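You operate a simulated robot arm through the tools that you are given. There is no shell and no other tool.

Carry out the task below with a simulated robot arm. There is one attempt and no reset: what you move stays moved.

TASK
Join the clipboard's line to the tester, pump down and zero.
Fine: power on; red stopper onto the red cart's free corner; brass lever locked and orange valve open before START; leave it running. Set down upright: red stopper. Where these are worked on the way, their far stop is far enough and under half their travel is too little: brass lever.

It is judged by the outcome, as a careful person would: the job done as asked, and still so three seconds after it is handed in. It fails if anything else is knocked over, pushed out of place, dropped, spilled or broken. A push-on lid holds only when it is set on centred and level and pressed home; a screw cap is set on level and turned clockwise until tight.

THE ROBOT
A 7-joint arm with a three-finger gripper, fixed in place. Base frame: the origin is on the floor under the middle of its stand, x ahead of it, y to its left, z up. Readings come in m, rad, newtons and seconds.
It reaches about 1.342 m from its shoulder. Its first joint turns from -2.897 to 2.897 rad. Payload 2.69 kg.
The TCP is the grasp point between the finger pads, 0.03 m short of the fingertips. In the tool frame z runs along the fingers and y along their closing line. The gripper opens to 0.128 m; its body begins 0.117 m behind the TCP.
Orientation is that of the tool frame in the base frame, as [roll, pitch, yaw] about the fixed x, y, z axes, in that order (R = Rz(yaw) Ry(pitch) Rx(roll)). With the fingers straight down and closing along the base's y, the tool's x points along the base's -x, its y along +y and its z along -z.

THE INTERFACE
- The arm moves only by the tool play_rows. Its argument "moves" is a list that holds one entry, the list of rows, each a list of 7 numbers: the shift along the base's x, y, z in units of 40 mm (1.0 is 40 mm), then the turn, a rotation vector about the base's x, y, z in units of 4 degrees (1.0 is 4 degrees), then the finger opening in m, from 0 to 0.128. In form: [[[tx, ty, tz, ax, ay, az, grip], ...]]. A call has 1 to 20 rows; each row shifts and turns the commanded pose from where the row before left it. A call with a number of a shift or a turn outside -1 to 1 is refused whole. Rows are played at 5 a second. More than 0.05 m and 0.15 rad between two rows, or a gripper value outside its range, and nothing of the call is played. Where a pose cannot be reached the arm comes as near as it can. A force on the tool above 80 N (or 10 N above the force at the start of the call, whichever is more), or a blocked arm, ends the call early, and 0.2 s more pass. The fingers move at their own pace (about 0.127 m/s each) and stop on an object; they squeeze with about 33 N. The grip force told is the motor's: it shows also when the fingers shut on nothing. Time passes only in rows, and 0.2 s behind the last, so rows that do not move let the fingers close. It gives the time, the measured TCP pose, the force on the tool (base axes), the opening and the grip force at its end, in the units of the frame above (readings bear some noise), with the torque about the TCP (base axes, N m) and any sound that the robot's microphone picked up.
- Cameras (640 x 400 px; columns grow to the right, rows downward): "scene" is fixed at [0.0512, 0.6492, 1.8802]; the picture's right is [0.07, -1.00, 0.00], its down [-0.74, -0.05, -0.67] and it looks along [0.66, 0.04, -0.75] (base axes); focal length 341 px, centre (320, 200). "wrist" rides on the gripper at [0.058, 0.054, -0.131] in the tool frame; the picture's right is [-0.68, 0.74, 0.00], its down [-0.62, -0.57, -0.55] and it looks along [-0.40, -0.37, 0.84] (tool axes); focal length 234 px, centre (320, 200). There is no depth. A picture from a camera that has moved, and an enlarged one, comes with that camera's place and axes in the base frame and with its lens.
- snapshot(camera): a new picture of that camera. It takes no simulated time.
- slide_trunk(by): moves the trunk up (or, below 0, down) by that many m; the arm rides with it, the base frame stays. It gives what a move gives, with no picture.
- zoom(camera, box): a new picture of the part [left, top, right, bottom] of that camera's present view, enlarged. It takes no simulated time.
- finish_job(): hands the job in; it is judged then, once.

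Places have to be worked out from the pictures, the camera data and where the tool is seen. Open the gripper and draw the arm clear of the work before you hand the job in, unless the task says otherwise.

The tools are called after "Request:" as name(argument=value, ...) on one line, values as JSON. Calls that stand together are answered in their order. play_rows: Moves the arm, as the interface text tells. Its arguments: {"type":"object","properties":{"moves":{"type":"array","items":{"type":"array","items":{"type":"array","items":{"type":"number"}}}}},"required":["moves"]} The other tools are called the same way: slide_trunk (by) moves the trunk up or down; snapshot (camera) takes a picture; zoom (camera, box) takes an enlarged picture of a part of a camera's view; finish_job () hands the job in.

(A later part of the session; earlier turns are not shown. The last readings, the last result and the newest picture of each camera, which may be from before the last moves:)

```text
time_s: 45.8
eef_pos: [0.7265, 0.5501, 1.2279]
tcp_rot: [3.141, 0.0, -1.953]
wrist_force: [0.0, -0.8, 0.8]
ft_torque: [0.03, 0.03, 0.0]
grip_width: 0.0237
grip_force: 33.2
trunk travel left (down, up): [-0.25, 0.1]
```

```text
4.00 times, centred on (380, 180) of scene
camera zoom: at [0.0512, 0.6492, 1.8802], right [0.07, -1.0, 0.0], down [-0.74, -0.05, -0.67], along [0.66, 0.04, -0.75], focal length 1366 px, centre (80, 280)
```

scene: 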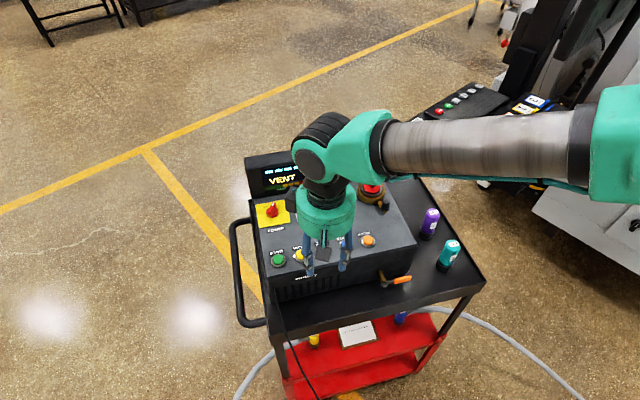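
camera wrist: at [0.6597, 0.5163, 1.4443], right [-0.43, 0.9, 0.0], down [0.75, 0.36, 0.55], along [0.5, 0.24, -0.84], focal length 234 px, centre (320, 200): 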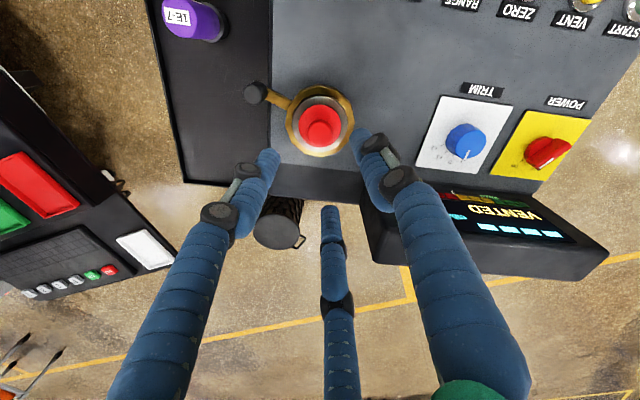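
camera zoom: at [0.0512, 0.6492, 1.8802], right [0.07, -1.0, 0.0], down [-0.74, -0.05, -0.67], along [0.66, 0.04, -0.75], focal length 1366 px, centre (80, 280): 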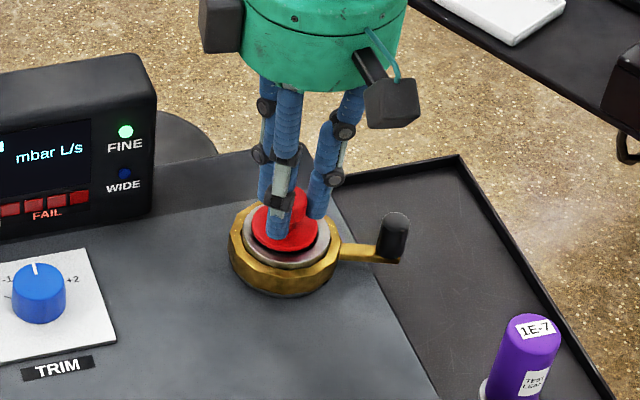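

The knob head is gripped (0.0237 m) with no side load, which confirms the centre at about (0.7265, 0.550). I lift the stopper straight up.

Request:
play_rows(moves=[[[0, 0, 0.3, 0, 0, 0, 0.012], [0, 0, 0.5, 0, 0, 0, 0.012], [0, 0, 0.7, 0, 0, 0, 0.012], [0, 0, 0.9, 0, 0, 0, 0.012], [0, 0, 0, 0, 0, 0, 0.012]]])

Request:
zoom(camera="wrist", box=[220, 60, 420, 220])

Request:
zoom(camera="scene", box=[330, 100, 450, 220])

```text
time_s: 47.0
eef_pos: [0.7259, 0.5511, 1.3244]
tcp_rot: [-3.141, 0.0, -1.953]
wrist_force: [-0.3, 0.0, -0.4]
ft_torque: [0.04, -0.06, 0.01]
grip_width: 0.0238
grip_force: 33.3
trunk travel left (down, up): [-0.25, 0.1]
```

```text
2.50 times, centred on (320, 140) of wrist
camera zoom: at [0.6534, 0.5173, 1.4545], right [-0.43, 0.9, 0.0], down [0.75, 0.36, 0.55], along [0.49, 0.24, -0.84], focal length 585 px, centre (320, 350)
```

zoom: 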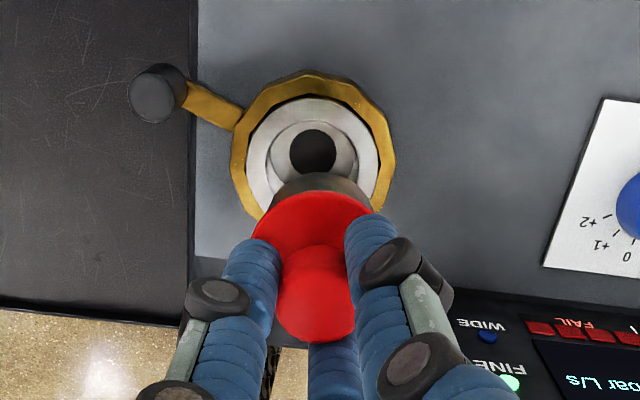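

```text
3.33 times, centred on (390, 160) of scene
camera zoom: at [0.0512, 0.6492, 1.8802], right [0.07, -1.0, 0.0], down [-0.74, -0.05, -0.67], along [0.66, 0.04, -0.75], focal length 1138 px, centre (87, 333)
```

zoom: 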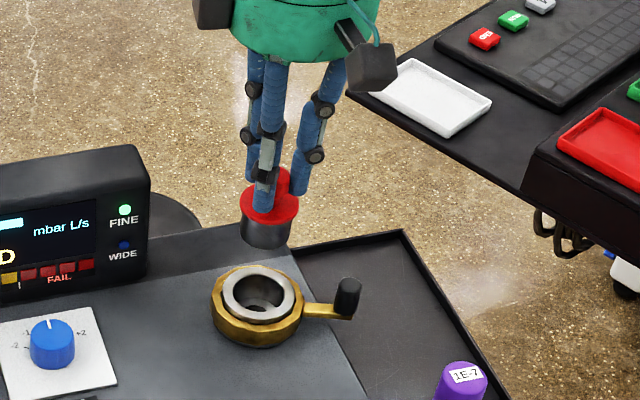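

The stopper is out cleanly; its plug is about 30 mm below the disc, so it can stand upright on it. I carry it high over the lever toward the tray's empty far-right corner, target about (0.911, 0.401).

Request:
play_rows(moves=[[[0, 0, 0.8, 0, 0, 0, 0.012], [0.77, -0.625, 0, 0, 0, 0, 0.012], [0.77, -0.625, 0, 0, 0, 0, 0.012], [0.77, -0.625, 0, 0, 0, 0, 0.012], [0.77, -0.625, 0, 0, 0, 0, 0.012], [0.77, -0.625, 0, 0, 0, 0, 0.012], [0.77, -0.625, 0, 0, 0, 0, 0.012], [0, 0, -1, 0, 0, 0, 0.012], [0, 0, -1, 0, 0, 0, 0.012], [0, 0, -1, 0, 0, 0, 0.012], [0, 0, -1, 0, 0, 0, 0.012], [0, 0, 0, 0, 0, 0, 0.012]]])

Request:
snapshot(camera="wrist")

Request:
zoom(camera="scene", box=[330, 80, 510, 260])

```text
time_s: 49.6
eef_pos: [0.9113, 0.4031, 1.1985]
tcp_rot: [3.141, 0.0, -1.953]
wrist_force: [-0.6, -0.3, -0.8]
ft_torque: [0.0, 0.04, 0.03]
grip_width: 0.0239
grip_force: 33.0
trunk travel left (down, up): [-0.25, 0.1]
```

```text
taken
camera wrist: at [0.8398, 0.3687, 1.3282], right [-0.43, 0.9, 0.0], down [0.75, 0.36, 0.55], along [0.5, 0.24, -0.84], focal length 234 px, centre (320, 200)
```

wrist: 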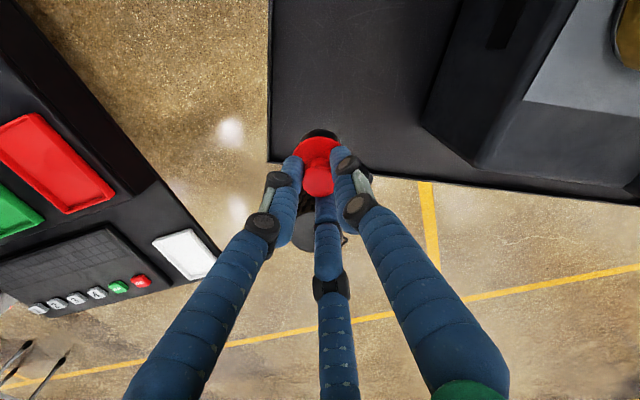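

```text
2.22 times, centred on (420, 170) of scene
camera zoom: at [0.0512, 0.6492, 1.8802], right [0.07, -1.0, 0.0], down [-0.74, -0.05, -0.67], along [0.66, 0.04, -0.75], focal length 759 px, centre (98, 267)
```

zoom: 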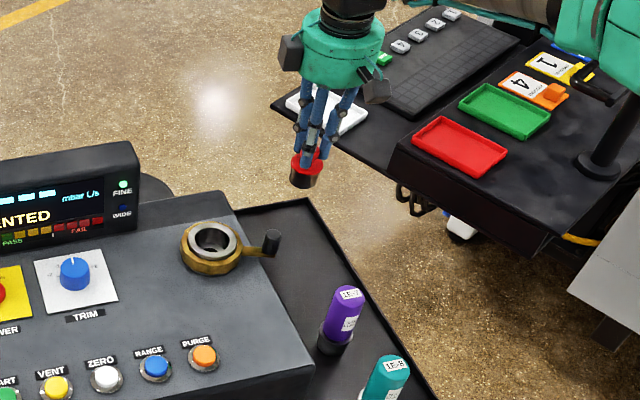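

Projecting the tool axis down, the landing spot is about 7 cm from both rims at the corner and clear of everything. I lower most of the way and then check.

Request:
play_rows(moves=[[[0, 0, -0.9, 0, 0, 0, 0.012], [0, 0, -0.9, 0, 0, 0, 0.012], [0, 0, -0.6, 0, 0, 0, 0.012], [0, 0, 0, 0, 0, 0, 0.012]]])

Request:
snapshot(camera="wrist")

Request:
zoom(camera="scene", box=[360, 120, 460, 220])

```text
time_s: 50.6
eef_pos: [0.9119, 0.4008, 1.0994]
tcp_rot: [-3.14, 0.0, -1.954]
wrist_force: [-0.1, -0.2, -2.2]
ft_torque: [0.0, 0.02, 0.0]
grip_width: 0.0239
grip_force: 32.8
trunk travel left (down, up): [-0.25, 0.1]
```

```text
taken
camera wrist: at [0.8407, 0.3667, 1.2293], right [-0.43, 0.9, 0.0], down [0.75, 0.36, 0.55], along [0.5, 0.24, -0.84], focal length 234 px, centre (320, 200)
```

wrist: 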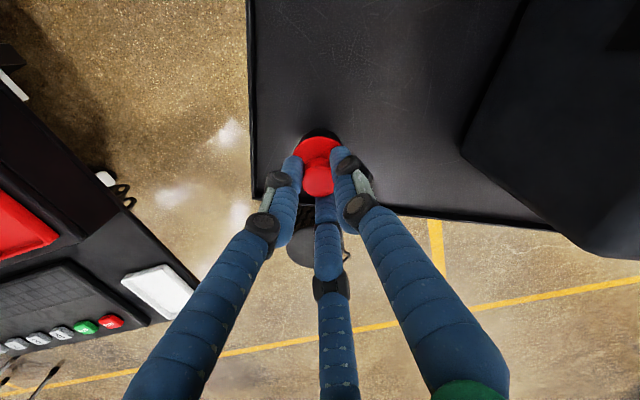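

```text
4.00 times, centred on (410, 170) of scene
camera zoom: at [0.0512, 0.6492, 1.8802], right [0.07, -1.0, 0.0], down [-0.74, -0.05, -0.67], along [0.66, 0.04, -0.75], focal length 1366 px, centre (-40, 320)
```

zoom: 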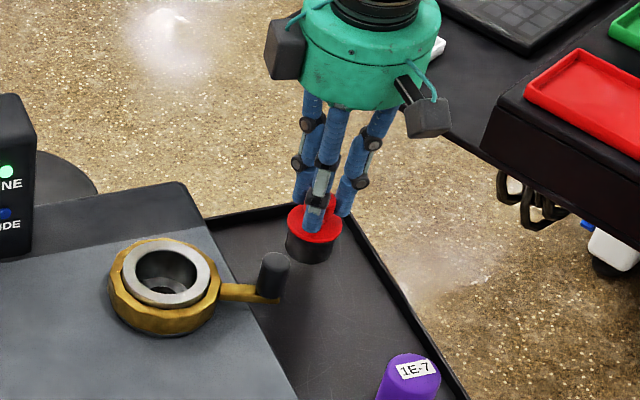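

The stopper is just above the tray near the corner. I continue down in small steps while watching the vertical force.

Request:
play_rows(moves=[[[0, 0, -0.2, 0, 0, 0, 0.012], [0, 0, -0.15, 0, 0, 0, 0.012], [0, 0, -0.1, 0, 0, 0, 0.012], [0, 0, 0, 0, 0, 0, 0.012]]])

Request:
zoom(camera="scene", box=[370, 140, 440, 210])

```text
time_s: 51.6
eef_pos: [0.9126, 0.3996, 1.0806]
tcp_rot: [3.14, -0.001, -1.953]
wrist_force: [0.4, -0.9, -2.0]
ft_torque: [0.0, -0.02, 0.0]
grip_width: 0.0236
grip_force: 33.0
trunk travel left (down, up): [-0.25, 0.1]
```

```text
5.71 times, centred on (405, 175) of scene
camera zoom: at [0.0512, 0.6492, 1.8802], right [0.07, -1.0, 0.0], down [-0.74, -0.05, -0.67], along [0.66, 0.04, -0.75], focal length 1951 px, centre (-166, 343)
```

zoom: 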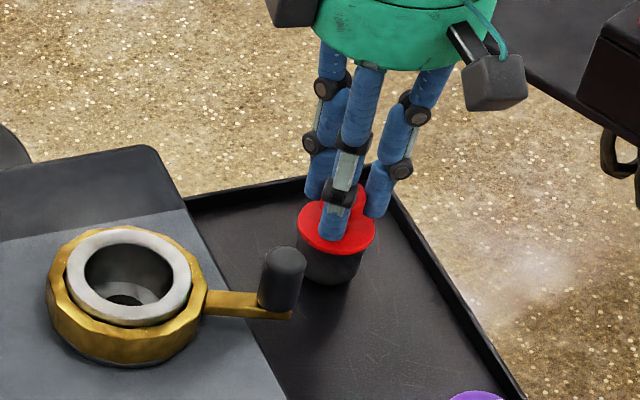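

Still no contact force. I keep lowering in 3 mm steps.

Request:
play_rows(moves=[[[0, 0, -0.08, 0, 0, 0, 0.012], [0, 0, -0.08, 0, 0, 0, 0.012], [0, 0, -0.08, 0, 0, 0, 0.012], [0, 0, 0, 0, 0, 0, 0.012]]])

Request:
zoom(camera="scene", box=[370, 140, 440, 210])

```text
time_s: 52.6
eef_pos: [0.9109, 0.3993, 1.0742]
tcp_rot: [-3.14, 0.001, -1.953]
wrist_force: [0.2, 1.0, 11.7]
ft_torque: [-0.05, -0.2, 0.04]
grip_width: 0.0233
grip_force: 33.3
trunk travel left (down, up): [-0.25, 0.1]
```

```text
5.71 times, centred on (405, 175) of scene
camera zoom: at [0.0512, 0.6492, 1.8802], right [0.07, -1.0, 0.0], down [-0.74, -0.05, -0.67], along [0.66, 0.04, -0.75], focal length 1951 px, centre (-166, 343)
```

zoom: 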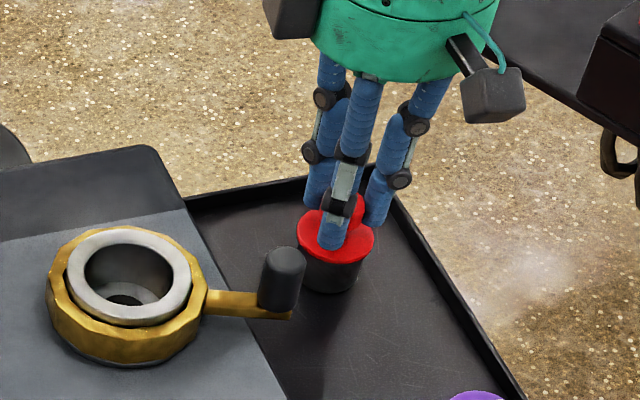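

Contact at 11.7 N with TCP z≈1.074, so the stopper stands on the tray. I release it and rise straight up.

Request:
play_rows(moves=[[[0, 0, 0, 0, 0, 0, 0.03], [0, 0, 0, 0, 0, 0, 0.05], [0, 0, 0, 0, 0, 0, 0.05], [0, 0, 0.4, 0, 0, 0, 0.05], [0, 0, 0.8, 0, 0, 0, 0.05], [0, 0, 1, 0, 0, 0, 0.05], [0, 0, 1, 0, 0, 0, 0.05], [0, 0, 1, 0, 0, 0, 0.05], [0, 0, 1, 0, 0, 0, 0.05], [0, 0, 0, 0, 0, 0, 0.05]]])

Request:
snapshot(camera="wrist")

Request:
snapshot(camera="scene")

Request:
zoom(camera="scene", box=[340, 140, 440, 240])

```text
time_s: 54.8
eef_pos: [0.9134, 0.4007, 1.2814]
tcp_rot: [-3.141, -0.001, -1.953]
wrist_force: [-0.8, 0.9, -0.3]
ft_torque: [0.04, -0.03, -0.01]
grip_width: 0.0499
grip_force: 0.1
trunk travel left (down, up): [-0.25, 0.1]
```

```text
taken
camera wrist: at [0.8417, 0.3667, 1.4113], right [-0.43, 0.9, 0.0], down [0.75, 0.36, 0.55], along [0.49, 0.24, -0.84], focal length 234 px, centre (320, 200)
```

wrist: 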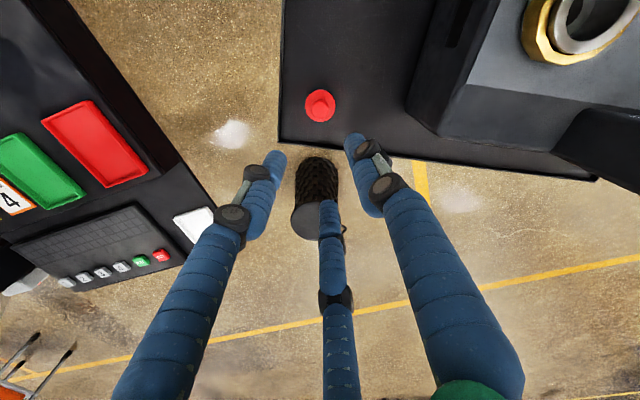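

```text
taken
```

scene: 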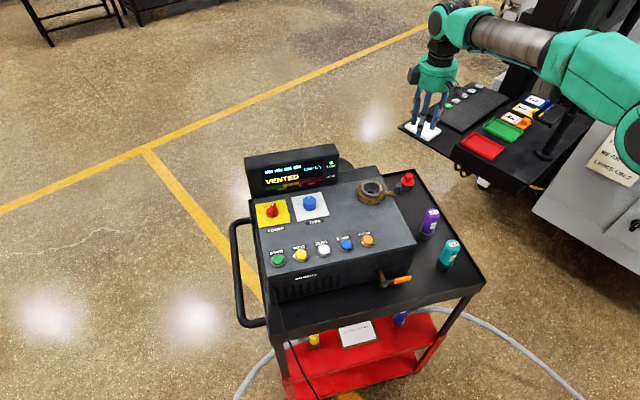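

```text
4.00 times, centred on (390, 190) of scene
camera zoom: at [0.0512, 0.6492, 1.8802], right [0.07, -1.0, 0.0], down [-0.74, -0.05, -0.67], along [0.66, 0.04, -0.75], focal length 1366 px, centre (40, 240)
```

zoom: 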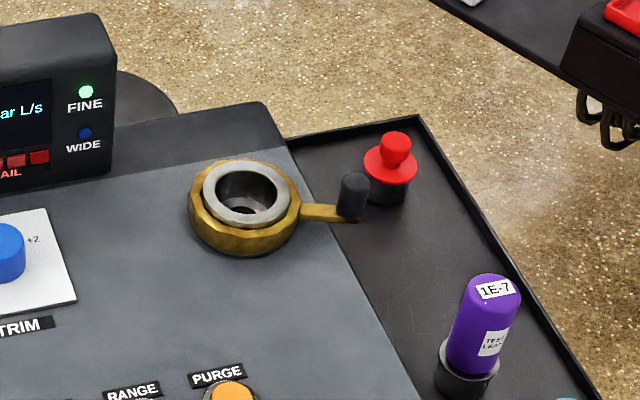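

The stopper stands upright in the corner. Next comes LINE 2 (blue) on the red shelf, so I go up and back over the cart to the front to inspect it closely.

Request:
play_rows(moves=[[[0, 0, 1, 0, 0, 0, 0.05], [-0.5, 0, 1, 0, 0, 0, 0.05], [-1, 0, 0.5, 0, 0, 0, 0.05], [-1, 0, 0, 0, 0, 0, 0.05], [-1, 0, 0, 0, 0, 0, 0.05], [-1, 0, 0, 0, 0, 0, 0.05], [-1, 0, 0, 0, 0, 0, 0.05], [-1, 0, 0, 0, 0, 0, 0.05], [-1, 0, 0, 0, 0, 0, 0.05], [-1, 0, 0, 0, 0, 0, 0.05], [-1, 0, 0, 0, 0, 0, 0.05], [-1, 0, 0, 0, 0, 0, 0.05], [-1, 0, 0, 0, 0, 0, 0.05], [-1, 0, 0, 0, 0, 0, 0.05], [-1, 0, 0, 0, 0, 0, 0.05], [-1, 0, 0, 0, 0, 0, 0.05], [-1, 0, 0, 0, 0, 0, 0.05], [-1, 0, 0, 0, 0, 0, 0.05], [-0.6, 0, 0, 0, 0, 0, 0.05]]])

Request:
snapshot(camera="scene")

```text
time_s: 58.8
eef_pos: [0.2242, 0.4, 1.3797]
tcp_rot: [-3.141, 0.001, -1.952]
wrist_force: [-0.5, 0.0, 0.9]
ft_torque: [0.05, -0.03, 0.01]
grip_width: 0.0504
grip_force: 0.1
trunk travel left (down, up): [-0.25, 0.1]
```

```text
taken
```

scene: 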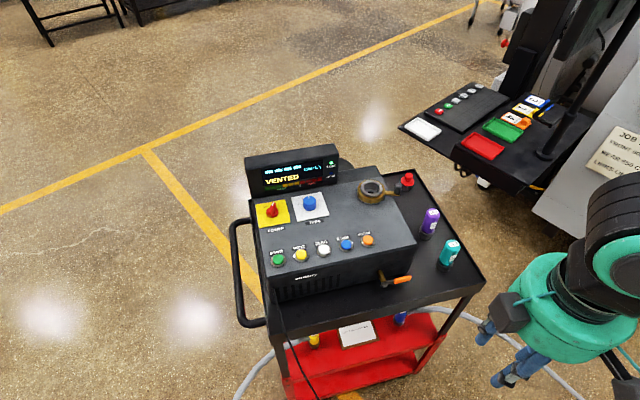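

I lower in front of the cart to see the blue line end from a low angle.

Request:
play_rows(moves=[[[0, 0.3, -1, 0, 0, 0, 0.05], [0, 0.3, -1, 0, 0, 0, 0.05], [0, 0, -1, 0, 0, 0, 0.05], [0, 0, -1, 0, 0, 0, 0.05], [0, 0, -1, 0, 0, 0, 0.05], [0, 0, -1, 0, 0, 0, 0.05], [0, 0, -1, 0, 0, 0, 0.05], [0, 0, -1, 0, 0, 0, 0.05], [0, 0, -1, 0, 0, 0, 0.05], [0, 0, -1, 0, 0, 0, 0.05], [0, 0, 0, 0, 0, 0, 0.05]]])

Request:
snapshot(camera="wrist")

Request:
snapshot(camera="scene")

```text
time_s: 61.2
eef_pos: [0.2251, 0.4248, 0.9798]
tcp_rot: [-3.141, 0.0, -1.952]
wrist_force: [0.3, 0.4, 0.5]
ft_torque: [-0.02, 0.01, 0.02]
grip_width: 0.05
grip_force: 0.0
trunk travel left (down, up): [-0.25, 0.1]
```

```text
taken
camera wrist: at [0.1544, 0.3915, 1.1095], right [-0.43, 0.9, 0.0], down [0.75, 0.36, 0.55], along [0.49, 0.24, -0.84], focal length 234 px, centre (320, 200)
```

wrist: 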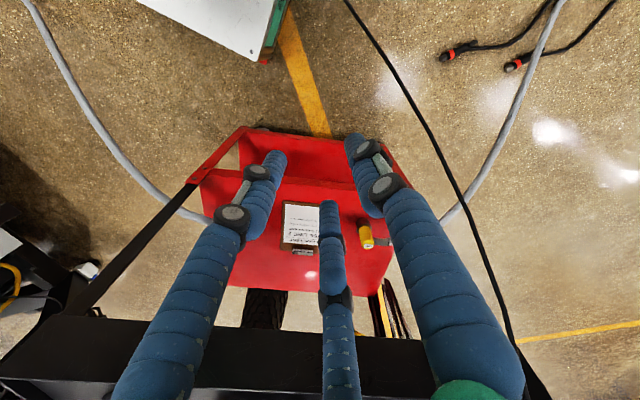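

```text
taken
```

scene: 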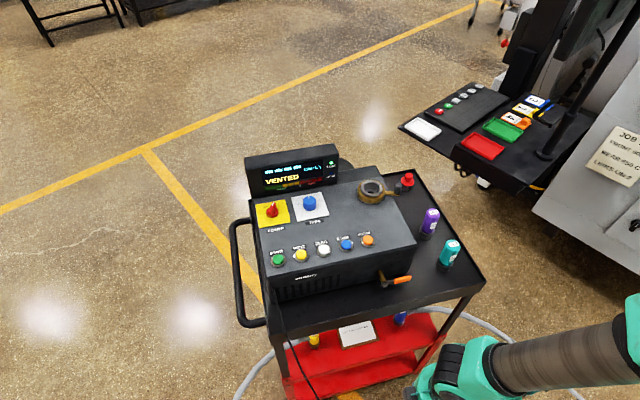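

A finger hides the blue end. I open the fingers fully, turn the view slightly right and go lower.

Request:
play_rows(moves=[[[0, 0, -0.6, 0, 0, -1, 0.128], [0, 0, -0.6, 0, 0, -1, 0.128], [0, 0, -0.6, 0, 0, -1, 0.128], [0, 0, -0.6, 0, 0, -0.8, 0.128], [0, 0, 0, 0, 0, 0, 0.128]]])

Request:
snapshot(camera="wrist")

```text
time_s: 62.4
eef_pos: [0.2249, 0.4261, 0.883]
tcp_rot: [-3.141, 0.0, -2.218]
wrist_force: [0.6, -0.4, 0.2]
ft_torque: [-0.04, 0.0, 0.03]
grip_width: 0.1281
grip_force: 0.0
trunk travel left (down, up): [-0.25, 0.1]
```

```text
taken
camera wrist: at [0.1478, 0.4119, 1.0123], right [-0.18, 0.98, 0.0], down [0.82, 0.15, 0.55], along [0.54, 0.1, -0.84], focal length 234 px, centre (320, 200)
```

wrist: 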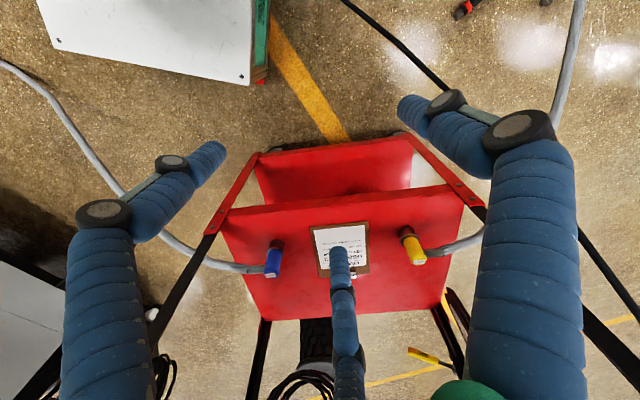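

Request:
zoom(camera="wrist", box=[230, 220, 320, 300])

Request:
zoom(camera="wrist", box=[130, 180, 330, 320])

Request:
zoom(camera="wrist", box=[370, 210, 450, 280])

```text
5.00 times, centred on (275, 260) of wrist
camera zoom: at [0.1478, 0.4119, 1.0123], right [-0.18, 0.98, 0.0], down [0.82, 0.15, 0.55], along [0.54, 0.1, -0.84], focal length 1171 px, centre (545, -100)
```

zoom: 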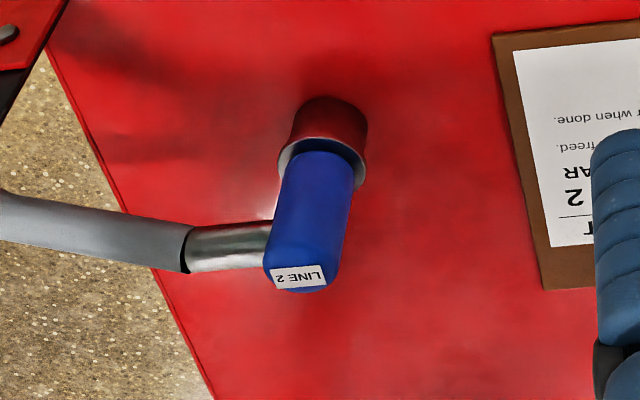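

```text
2.86 times, centred on (230, 250) of wrist
camera zoom: at [0.1478, 0.4119, 1.0123], right [-0.18, 0.98, 0.0], down [0.82, 0.15, 0.55], along [0.54, 0.1, -0.84], focal length 669 px, centre (577, 57)
```

zoom: 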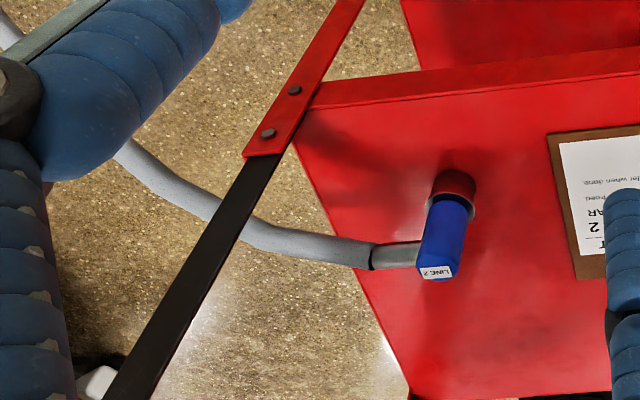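

```text
5.71 times, centred on (410, 245) of wrist
camera zoom: at [0.1478, 0.4119, 1.0123], right [-0.18, 0.98, 0.0], down [0.82, 0.15, 0.55], along [0.54, 0.1, -0.84], focal length 1338 px, centre (-194, -57)
```

zoom: 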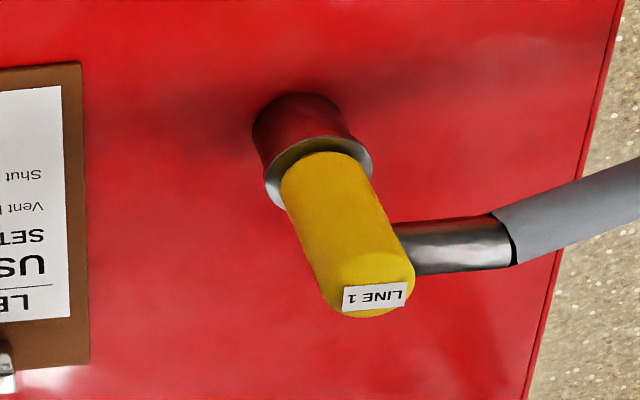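

LINE 2 ends in a plug and flange with a blue body (about 36 mm diameter). A steel side tube leaves toward the right, about 47 mm above the flange; the body is near (0.594, 0.38) with its top at z≈0.65. I'll approach from the front with the tool tilted about 40° from vertical, so the tube passes between two fingers. First I align the yaw with the cart.

Request:
play_rows(moves=[[[0, 0, 0, 0, 0, -1, 0.1], [0, 0, 0, 0, 0, -1, 0.1], [0, 0, 0, 0, 0, -1, 0.1], [0, 0, 0, 0, 0, -1, 0.1], [0, 0, 0, 0, 0, -1, 0.1], [0, 0, 0, 0, 0, -1, 0.1], [0, 0, 0, 0, 0, -1, 0.1], [0, 0, 0, 0, 0, -1, 0.1], [0, 0, 0, 0, 0, -1, 0.1], [0, 0, 0, 0, 0, 0, 0.1]]])

Request:
play_rows(moves=[[[0.4, -0.25, 0, 0.291, -0.957, 0, 0.1], [0.4, -0.25, 0, 0.291, -0.957, 0, 0.1], [0.4, -0.25, 0, 0.291, -0.957, 0, 0.1], [0.4, -0.25, 0, 0.291, -0.957, 0, 0.1], [0.4, -0.25, 0, 0.291, -0.957, 0, 0.1], [0.4, -0.25, 0, 0.291, -0.957, 0, 0.1], [0.4, -0.25, 0, 0.291, -0.957, 0, 0.1], [0.3, -0.25, 0, 0.291, -0.957, 0, 0.1], [0.3, -0.25, 0, 0.291, -0.957, 0, 0.1], [0.3, -0.25, 0, 0.291, -0.957, 0, 0.1], [0, 0, 0, 0, 0, 0, 0.1]]])

Request:
snapshot(camera="wrist")

Request:
snapshot(camera="scene")

```text
time_s: 64.6
eef_pos: [0.2273, 0.4243, 0.885]
tcp_rot: [-3.141, 0.001, -2.848]
wrist_force: [0.1, 0.0, 0.8]
ft_torque: [0.0, 0.02, 0.01]
grip_width: 0.0999
grip_force: 0.0
trunk travel left (down, up): [-0.25, 0.1]
```

```text
time_s: 67.0
eef_pos: [0.3744, 0.3243, 0.8834]
tcp_rot: [-3.14, 0.697, -2.847]
wrist_force: [0.6, -0.2, 0.2]
ft_torque: [0.03, 0.0, 0.02]
grip_width: 0.1001
grip_force: 0.1
trunk travel left (down, up): [-0.25, 0.1]
```

```text
taken
camera wrist: at [0.2372, 0.3386, 0.9452], right [0.28, 0.86, 0.43], down [0.28, -0.51, 0.82], along [0.92, -0.11, -0.38], focal length 234 px, centre (320, 200)
```

wrist: 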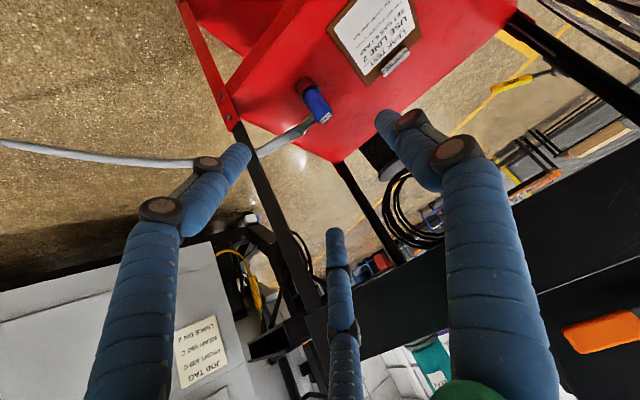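

```text
taken
```

scene: 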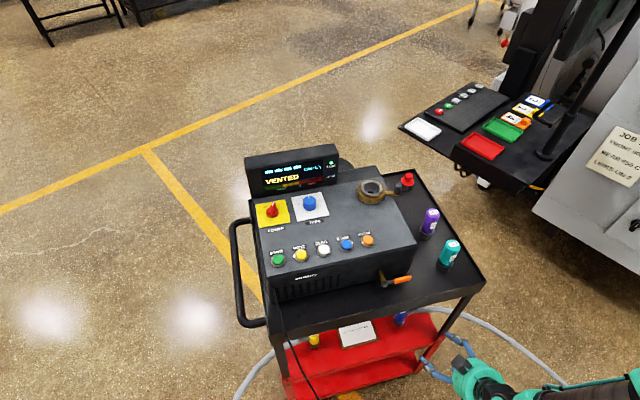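

The arm reached the tilted pose and the tool axis points almost straight at the blue end. I zoom to triangulate it more precisely.

Request:
zoom(camera="wrist", box=[270, 60, 370, 160])

Request:
zoom(camera="scene", box=[380, 300, 480, 400])

```text
4.00 times, centred on (320, 110) of wrist
camera zoom: at [0.2372, 0.3386, 0.9452], right [0.28, 0.86, 0.43], down [0.28, -0.51, 0.82], along [0.92, -0.11, -0.38], focal length 937 px, centre (320, 560)
```

zoom: 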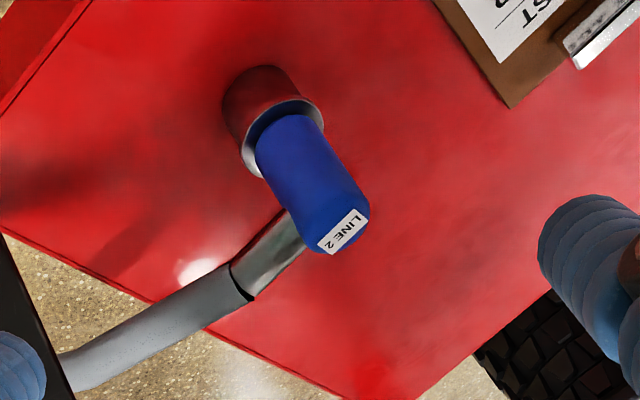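

```text
4.00 times, centred on (430, 350) of scene
camera zoom: at [0.0512, 0.6492, 1.8802], right [0.07, -1.0, 0.0], down [-0.74, -0.05, -0.67], along [0.66, 0.04, -0.75], focal length 1366 px, centre (-120, -400)
```

zoom: 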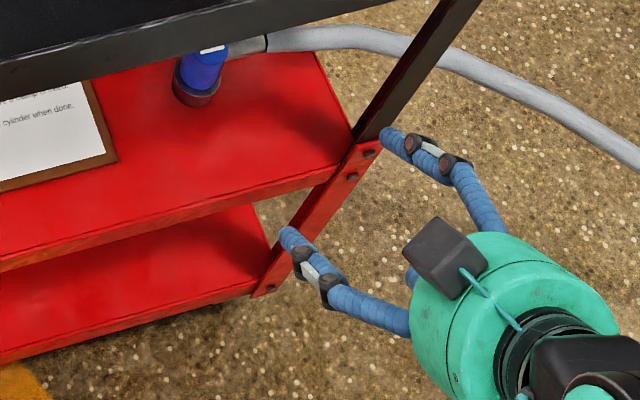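

Two views agree: the flange top is at z≈0.593, the body top at z≈0.650 and the axis at about (0.594, 0.379), with the tube centre at z≈0.637. I advance along the tool axis to 0.2 m standoff and re-check.

Request:
play_rows(moves=[[[0.76, 0.133, -0.725, 0, 0, 0, 0.09], [0.76, 0.133, -0.725, 0, 0, 0, 0.09], [0.77, 0.133, -0.725, 0, 0, 0, 0.09], [0, 0, 0, 0, 0, 0, 0.09]]])

Request:
snapshot(camera="wrist")

Request:
zoom(camera="wrist", box=[260, 50, 380, 170])

Request:
zoom(camera="scene", box=[360, 280, 480, 400])

```text
time_s: 68.0
eef_pos: [0.4663, 0.3402, 0.798]
tcp_rot: [3.14, 0.697, -2.847]
wrist_force: [-0.2, 0.8, 0.6]
ft_torque: [0.03, 0.02, 0.01]
grip_width: 0.0901
grip_force: 0.0
trunk travel left (down, up): [-0.25, 0.1]
```

```text
taken
camera wrist: at [0.3279, 0.3543, 0.8592], right [0.28, 0.86, 0.43], down [0.28, -0.51, 0.82], along [0.92, -0.11, -0.38], focal length 234 px, centre (320, 200)
```

wrist: 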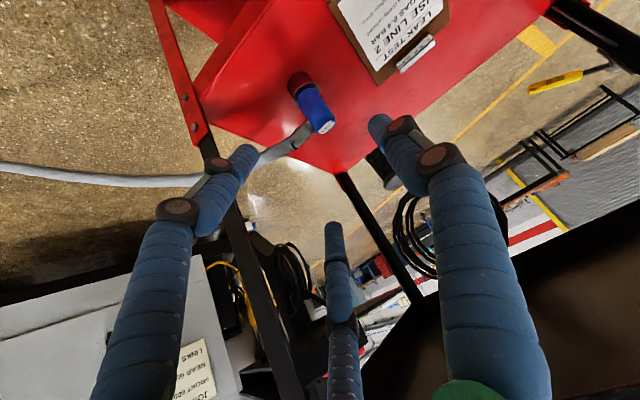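

```text
3.33 times, centred on (320, 110) of wrist
camera zoom: at [0.3279, 0.3543, 0.8592], right [0.28, 0.86, 0.43], down [0.28, -0.51, 0.82], along [0.92, -0.11, -0.38], focal length 781 px, centre (320, 500)
```

zoom: 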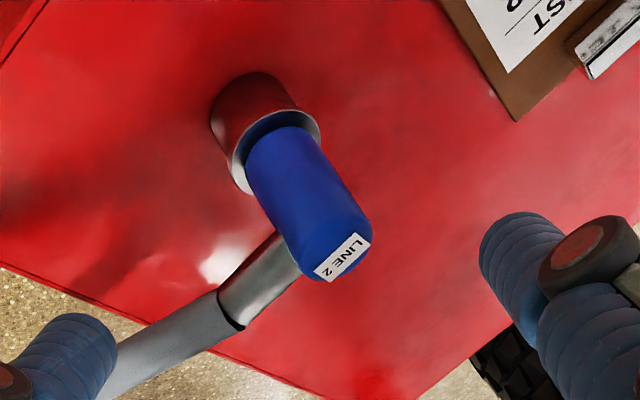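

```text
3.33 times, centred on (420, 340) of scene
camera zoom: at [0.0512, 0.6492, 1.8802], right [0.07, -1.0, 0.0], down [-0.74, -0.05, -0.67], along [0.66, 0.04, -0.75], focal length 1138 px, centre (-13, -267)
```

zoom: 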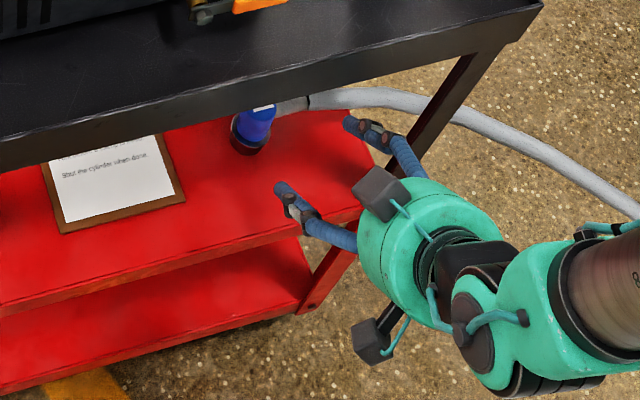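

The tool axis still lines up with the blue body, and the gripper has room under the tray. I advance to about 0.08 m standoff.

Request:
play_rows(moves=[[[0.622, 0.187, -0.78, 0, 0, 0, 0.09], [0.622, 0.187, -0.78, 0, 0, 0, 0.09], [0.622, 0.187, -0.78, 0, 0, 0, 0.09], [0, 0, 0, 0, 0, 0, 0.09]]])

Request:
snapshot(camera="wrist")

Request:
zoom(camera="wrist", box=[240, 50, 400, 210])

Request:
zoom(camera="scene", box=[360, 270, 480, 390])

```text
time_s: 69.0
eef_pos: [0.5399, 0.3647, 0.7028]
tcp_rot: [3.141, 0.699, -2.845]
wrist_force: [0.1, -0.1, -0.7]
ft_torque: [0.01, 0.02, 0.02]
grip_width: 0.09
grip_force: 0.1
trunk travel left (down, up): [-0.25, 0.1]
```

```text
taken
camera wrist: at [0.4008, 0.3796, 0.7646], right [0.28, 0.86, 0.43], down [0.28, -0.51, 0.82], along [0.92, -0.11, -0.38], focal length 234 px, centre (320, 200)
```

wrist: 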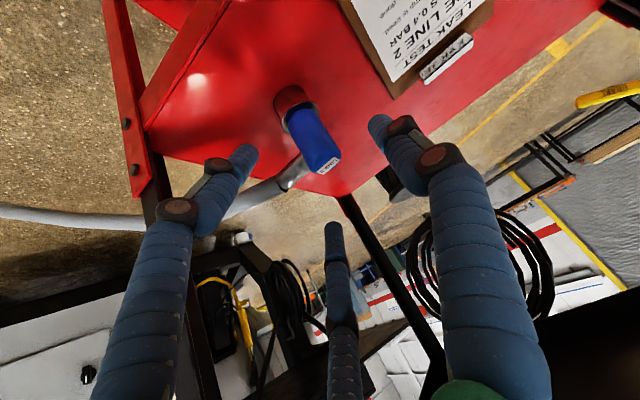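

```text
2.50 times, centred on (320, 130) of wrist
camera zoom: at [0.4008, 0.3796, 0.7646], right [0.28, 0.86, 0.43], down [0.28, -0.51, 0.82], along [0.92, -0.11, -0.38], focal length 585 px, centre (320, 375)
```

zoom: 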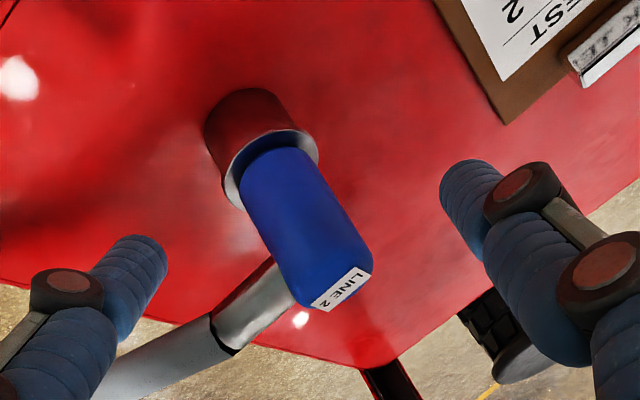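

```text
3.33 times, centred on (420, 330) of scene
camera zoom: at [0.0512, 0.6492, 1.8802], right [0.07, -1.0, 0.0], down [-0.74, -0.05, -0.67], along [0.66, 0.04, -0.75], focal length 1138 px, centre (-13, -233)
```

zoom: 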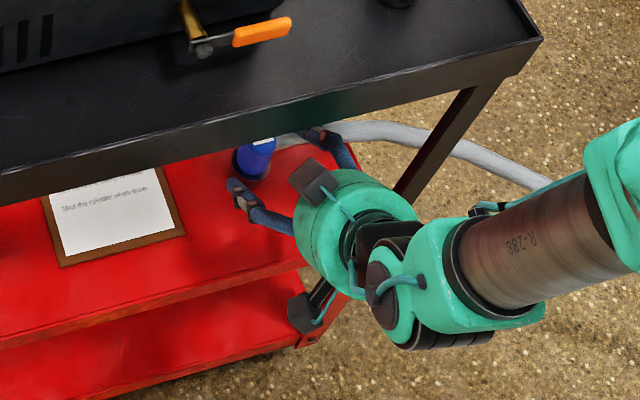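

The body axis at tube height falls right on the tool axis. I advance the last 79 mm along the axis with the fingers open at 0.09 m.

Request:
play_rows(moves=[[[0.3, 0.0915, -0.377, 0, 0, 0, 0.09], [0.3, 0.0915, -0.377, 0, 0, 0, 0.09], [0.3, 0.0915, -0.377, 0, 0, 0, 0.09], [0.3, 0.0915, -0.377, 0, 0, 0, 0.09], [0, 0, 0, 0, 0, 0, 0.09]]])

Request:
snapshot(camera="wrist")

Request:
zoom(camera="wrist", box=[240, 80, 420, 260])

Request:
zoom(camera="scene", box=[360, 270, 480, 390])

```text
time_s: 70.2
eef_pos: [0.5892, 0.3779, 0.6431]
tcp_rot: [-3.14, 0.698, -2.845]
wrist_force: [0.5, -0.1, -0.9]
ft_torque: [0.01, 0.03, -0.03]
grip_width: 0.0898
grip_force: 0.1
trunk travel left (down, up): [-0.25, 0.1]
```

```text
taken
camera wrist: at [0.4511, 0.3923, 0.704], right [0.28, 0.86, 0.43], down [0.28, -0.51, 0.82], along [0.92, -0.11, -0.38], focal length 234 px, centre (320, 200)
```

wrist: 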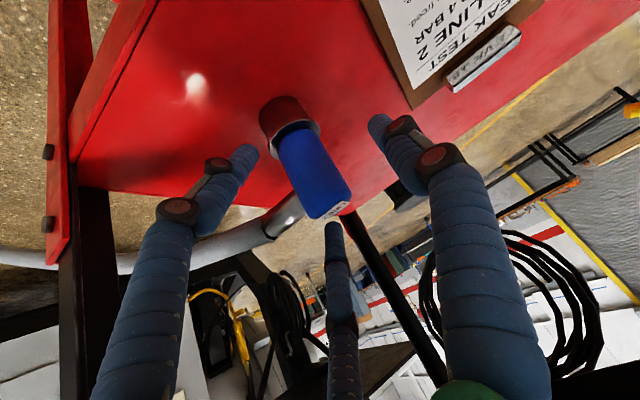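

```text
2.22 times, centred on (330, 170) of wrist
camera zoom: at [0.4511, 0.3923, 0.704], right [0.28, 0.86, 0.43], down [0.28, -0.51, 0.82], along [0.92, -0.11, -0.38], focal length 520 px, centre (298, 267)
```

zoom: 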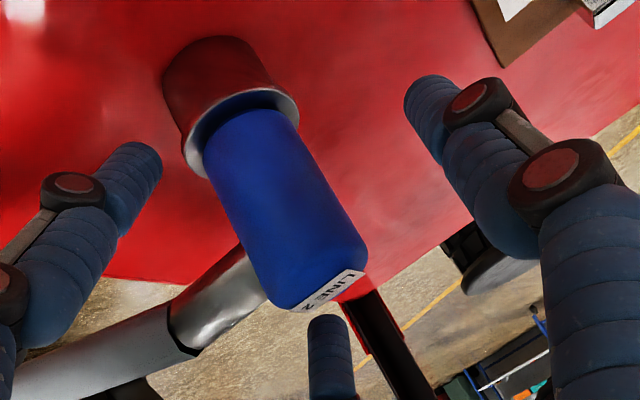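

```text
3.33 times, centred on (420, 330) of scene
camera zoom: at [0.0512, 0.6492, 1.8802], right [0.07, -1.0, 0.0], down [-0.74, -0.05, -0.67], along [0.66, 0.04, -0.75], focal length 1138 px, centre (-13, -233)
```

zoom: 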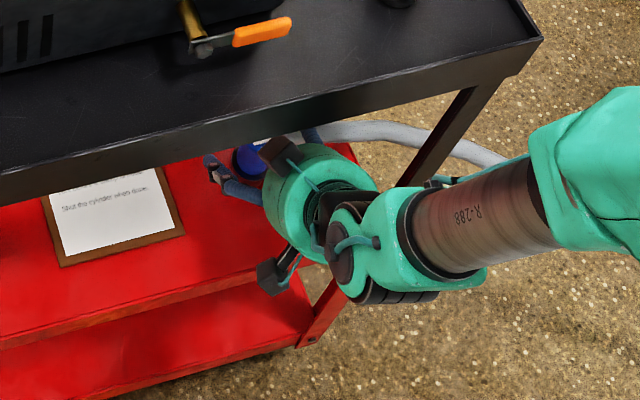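

The body sits centred between the three fingers with the tube in the gap. I close in steps and watch the forces.

Request:
play_rows(moves=[[[0, 0, 0, 0, 0, 0, 0.07], [0, 0, 0, 0, 0, 0, 0.055], [0, 0, 0, 0, 0, 0, 0.045], [0, 0, 0, 0, 0, 0, 0.04]]])

Request:
zoom(camera="wrist", box=[240, 80, 420, 260])

```text
time_s: 71.2
eef_pos: [0.5889, 0.378, 0.6414]
tcp_rot: [-3.142, 0.699, -2.846]
wrist_force: [-0.4, -0.3, -0.1]
ft_torque: [0.0, 0.12, 0.04]
grip_width: 0.0451
grip_force: 32.8
trunk travel left (down, up): [-0.25, 0.1]
```

```text
2.22 times, centred on (330, 170) of wrist
camera zoom: at [0.4504, 0.392, 0.7039], right [0.28, 0.86, 0.43], down [0.28, -0.51, 0.82], along [0.92, -0.11, -0.38], focal length 520 px, centre (298, 267)
```

zoom: 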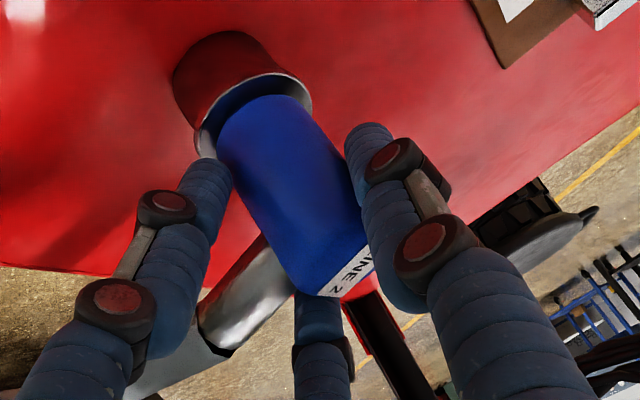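

The fingers hold the body (0.045 m across obliquely, 33 N). I lift 12 mm vertically to test the hold.

Request:
play_rows(moves=[[[0, 0, 0, 0, 0, 0, 0.02], [0, 0, 0.1, 0, 0, 0, 0.02], [0, 0, 0.2, 0, 0, 0, 0.02], [0, 0, 0, 0, 0, 0, 0.02]]])

Request:
zoom(camera="wrist", box=[240, 80, 420, 260])

Request:
zoom(camera="scene", box=[360, 270, 480, 390])

```text
time_s: 72.2
eef_pos: [0.5909, 0.3779, 0.6552]
tcp_rot: [3.141, 0.697, -2.847]
wrist_force: [0.3, -0.7, -3.5]
ft_torque: [-0.01, 0.07, 0.03]
grip_width: 0.045
grip_force: 32.8
trunk travel left (down, up): [-0.25, 0.1]
```

```text
2.22 times, centred on (330, 170) of wrist
camera zoom: at [0.4513, 0.3915, 0.7164], right [0.28, 0.86, 0.43], down [0.28, -0.51, 0.82], along [0.92, -0.11, -0.38], focal length 520 px, centre (298, 267)
```

zoom: 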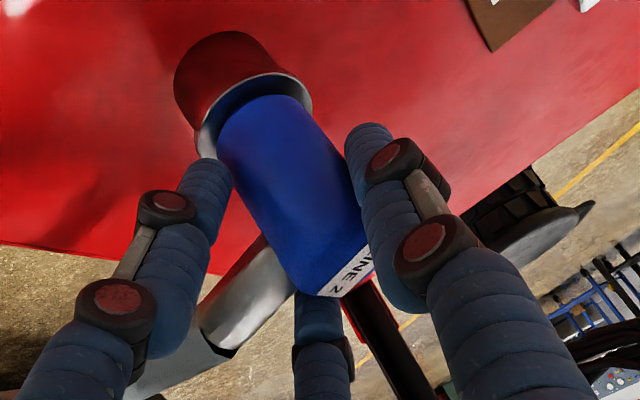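

```text
3.33 times, centred on (420, 330) of scene
camera zoom: at [0.0512, 0.6492, 1.8802], right [0.07, -1.0, 0.0], down [-0.74, -0.05, -0.67], along [0.66, 0.04, -0.75], focal length 1138 px, centre (-13, -233)
```

zoom: 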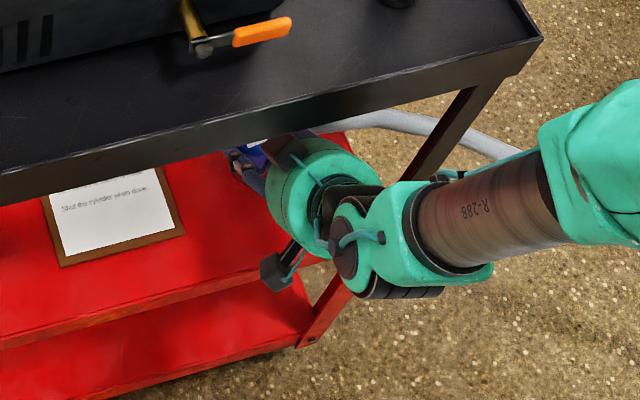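

The line came up with the gripper (about 3.5 N) and hasn't shifted in the grasp. I draw it out toward the front along the cart's axis, watching the hose and the forces.

Request:
play_rows(moves=[[[-0.4, -0.122, 0.1, 0, 0, 0, 0.02], [-0.5, -0.152, 0.1, 0, 0, 0, 0.02], [-0.5, -0.152, 0, 0, 0, 0, 0.02], [-0.5, -0.152, 0, 0, 0, 0, 0.02], [-0.5, -0.152, 0, 0, 0, 0, 0.02], [0, 0, 0, 0, 0, 0, 0.02]]])

Request:
snapshot(camera="wrist")

Request:
snapshot(camera="scene")

```text
time_s: 73.6
eef_pos: [0.5016, 0.3616, 0.6654]
tcp_rot: [-3.118, 0.693, -2.836]
wrist_force: [0.2, -0.3, -2.6]
ft_torque: [0.01, 0.04, 0.01]
grip_width: 0.0445
grip_force: 32.8
out of reach, approached as far as the arm can: row 4, 5
trunk travel left (down, up): [-0.25, 0.1]
```

```text
taken
camera wrist: at [0.3631, 0.3768, 0.7271], right [0.28, 0.86, 0.42], down [0.28, -0.49, 0.83], along [0.92, -0.12, -0.38], focal length 234 px, centre (320, 200)
```

wrist: 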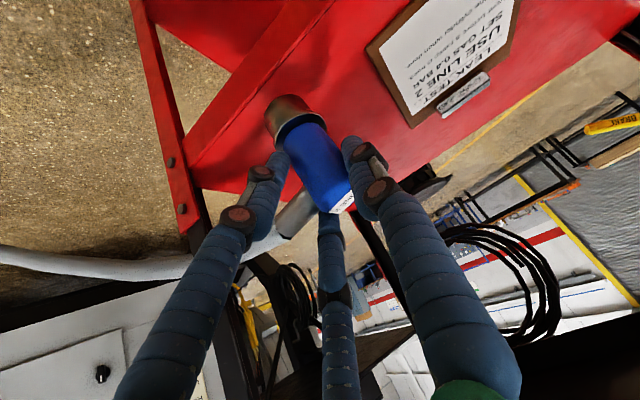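

```text
taken
```

scene: 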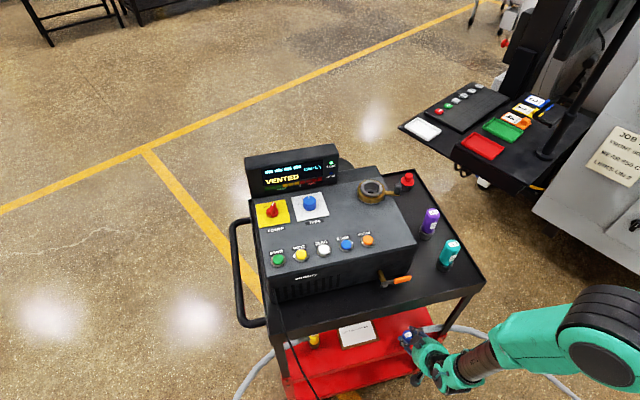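

The arm folds to its limit here at this low height. The gripper body is already outside the tray edge, so I raise about 8 cm and then continue outward.

Request:
play_rows(moves=[[[0, 0, 0.5, 0, 0, 0, 0.02], [0, 0, 0.5, 0, 0, 0, 0.02], [0, 0, 0.5, 0, 0, 0, 0.02], [0, 0, 0.5, 0, 0, 0, 0.02], [0, 0, 0, 0, 0, 0, 0.02]]])

Request:
snapshot(camera="wrist")

Request:
zoom(camera="scene", box=[360, 260, 500, 400])

```text
time_s: 74.8
eef_pos: [0.5043, 0.363, 0.7481]
tcp_rot: [-3.14, 0.698, -2.848]
wrist_force: [-0.7, 0.2, -3.3]
ft_torque: [0.0, 0.06, 0.01]
grip_width: 0.0446
grip_force: 33.1
out of reach, approached as far as the arm can: row 1
trunk travel left (down, up): [-0.25, 0.1]
```

```text
taken
camera wrist: at [0.3659, 0.3775, 0.8087], right [0.28, 0.86, 0.43], down [0.28, -0.51, 0.82], along [0.92, -0.11, -0.38], focal length 234 px, centre (320, 200)
```

wrist: 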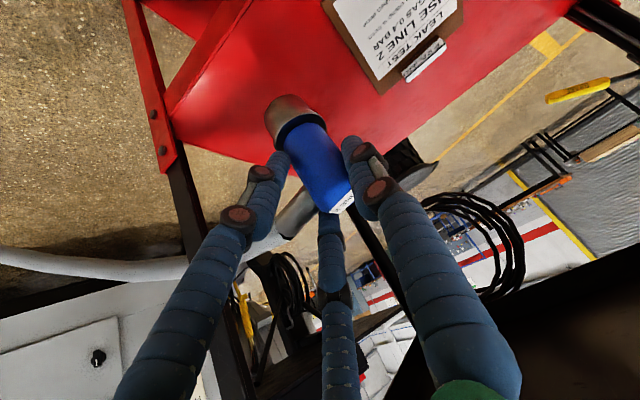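

```text
2.86 times, centred on (430, 330) of scene
camera zoom: at [0.0512, 0.6492, 1.8802], right [0.07, -1.0, 0.0], down [-0.74, -0.05, -0.67], along [0.66, 0.04, -0.75], focal length 975 px, centre (6, -171)
```

zoom: 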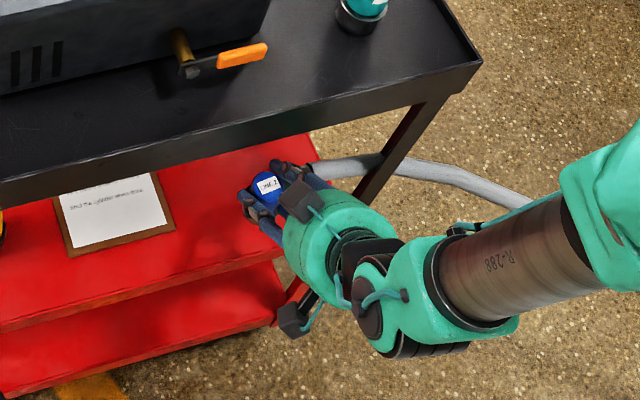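

The line is free of the shelf and the hose runs behind the front-right leg. I continue outward while rising gently.

Request:
play_rows(moves=[[[-0.5, -0.152, 0, 0, 0, 0, 0.02], [-0.5, -0.152, 0.1, 0, 0, 0, 0.02], [-0.5, -0.152, 0.2, 0, 0, 0, 0.02], [-0.5, -0.152, 0.2, 0, 0, 0, 0.02], [-0.5, -0.152, 0.2, 0, 0, 0, 0.02], [0, 0, 0, 0, 0, 0, 0.02]]])

Request:
snapshot(camera="wrist")

Request:
zoom(camera="scene", box=[340, 240, 500, 400])

```text
time_s: 76.2
eef_pos: [0.4153, 0.3527, 0.7894]
tcp_rot: [-3.126, 0.696, -2.839]
wrist_force: [0.4, -0.1, -2.8]
ft_torque: [0.0, 0.06, -0.02]
grip_width: 0.045
grip_force: 33.2
out of reach, approached as far as the arm can: row 3, 4, 5
trunk travel left (down, up): [-0.25, 0.1]
```

```text
taken
camera wrist: at [0.2761, 0.3679, 0.8508], right [0.28, 0.86, 0.42], down [0.28, -0.5, 0.82], along [0.92, -0.12, -0.38], focal length 234 px, centre (320, 200)
```

wrist: 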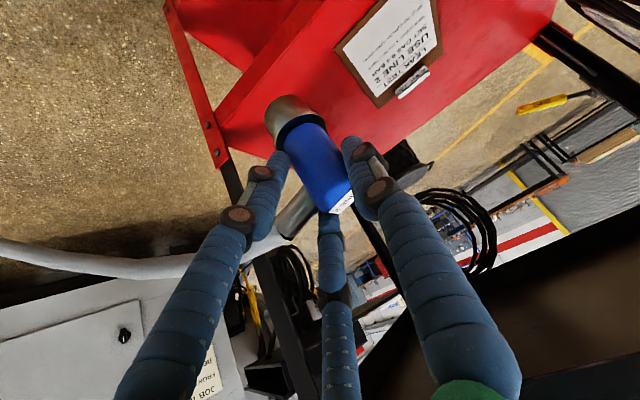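

```text
2.50 times, centred on (420, 320) of scene
camera zoom: at [0.0512, 0.6492, 1.8802], right [0.07, -1.0, 0.0], down [-0.74, -0.05, -0.67], along [0.66, 0.04, -0.75], focal length 853 px, centre (70, -100)
```

zoom: 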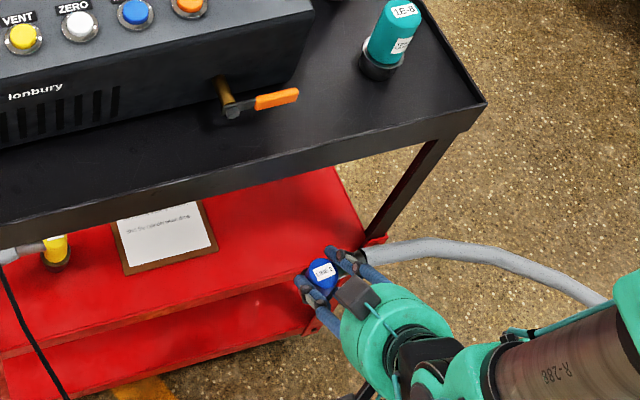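

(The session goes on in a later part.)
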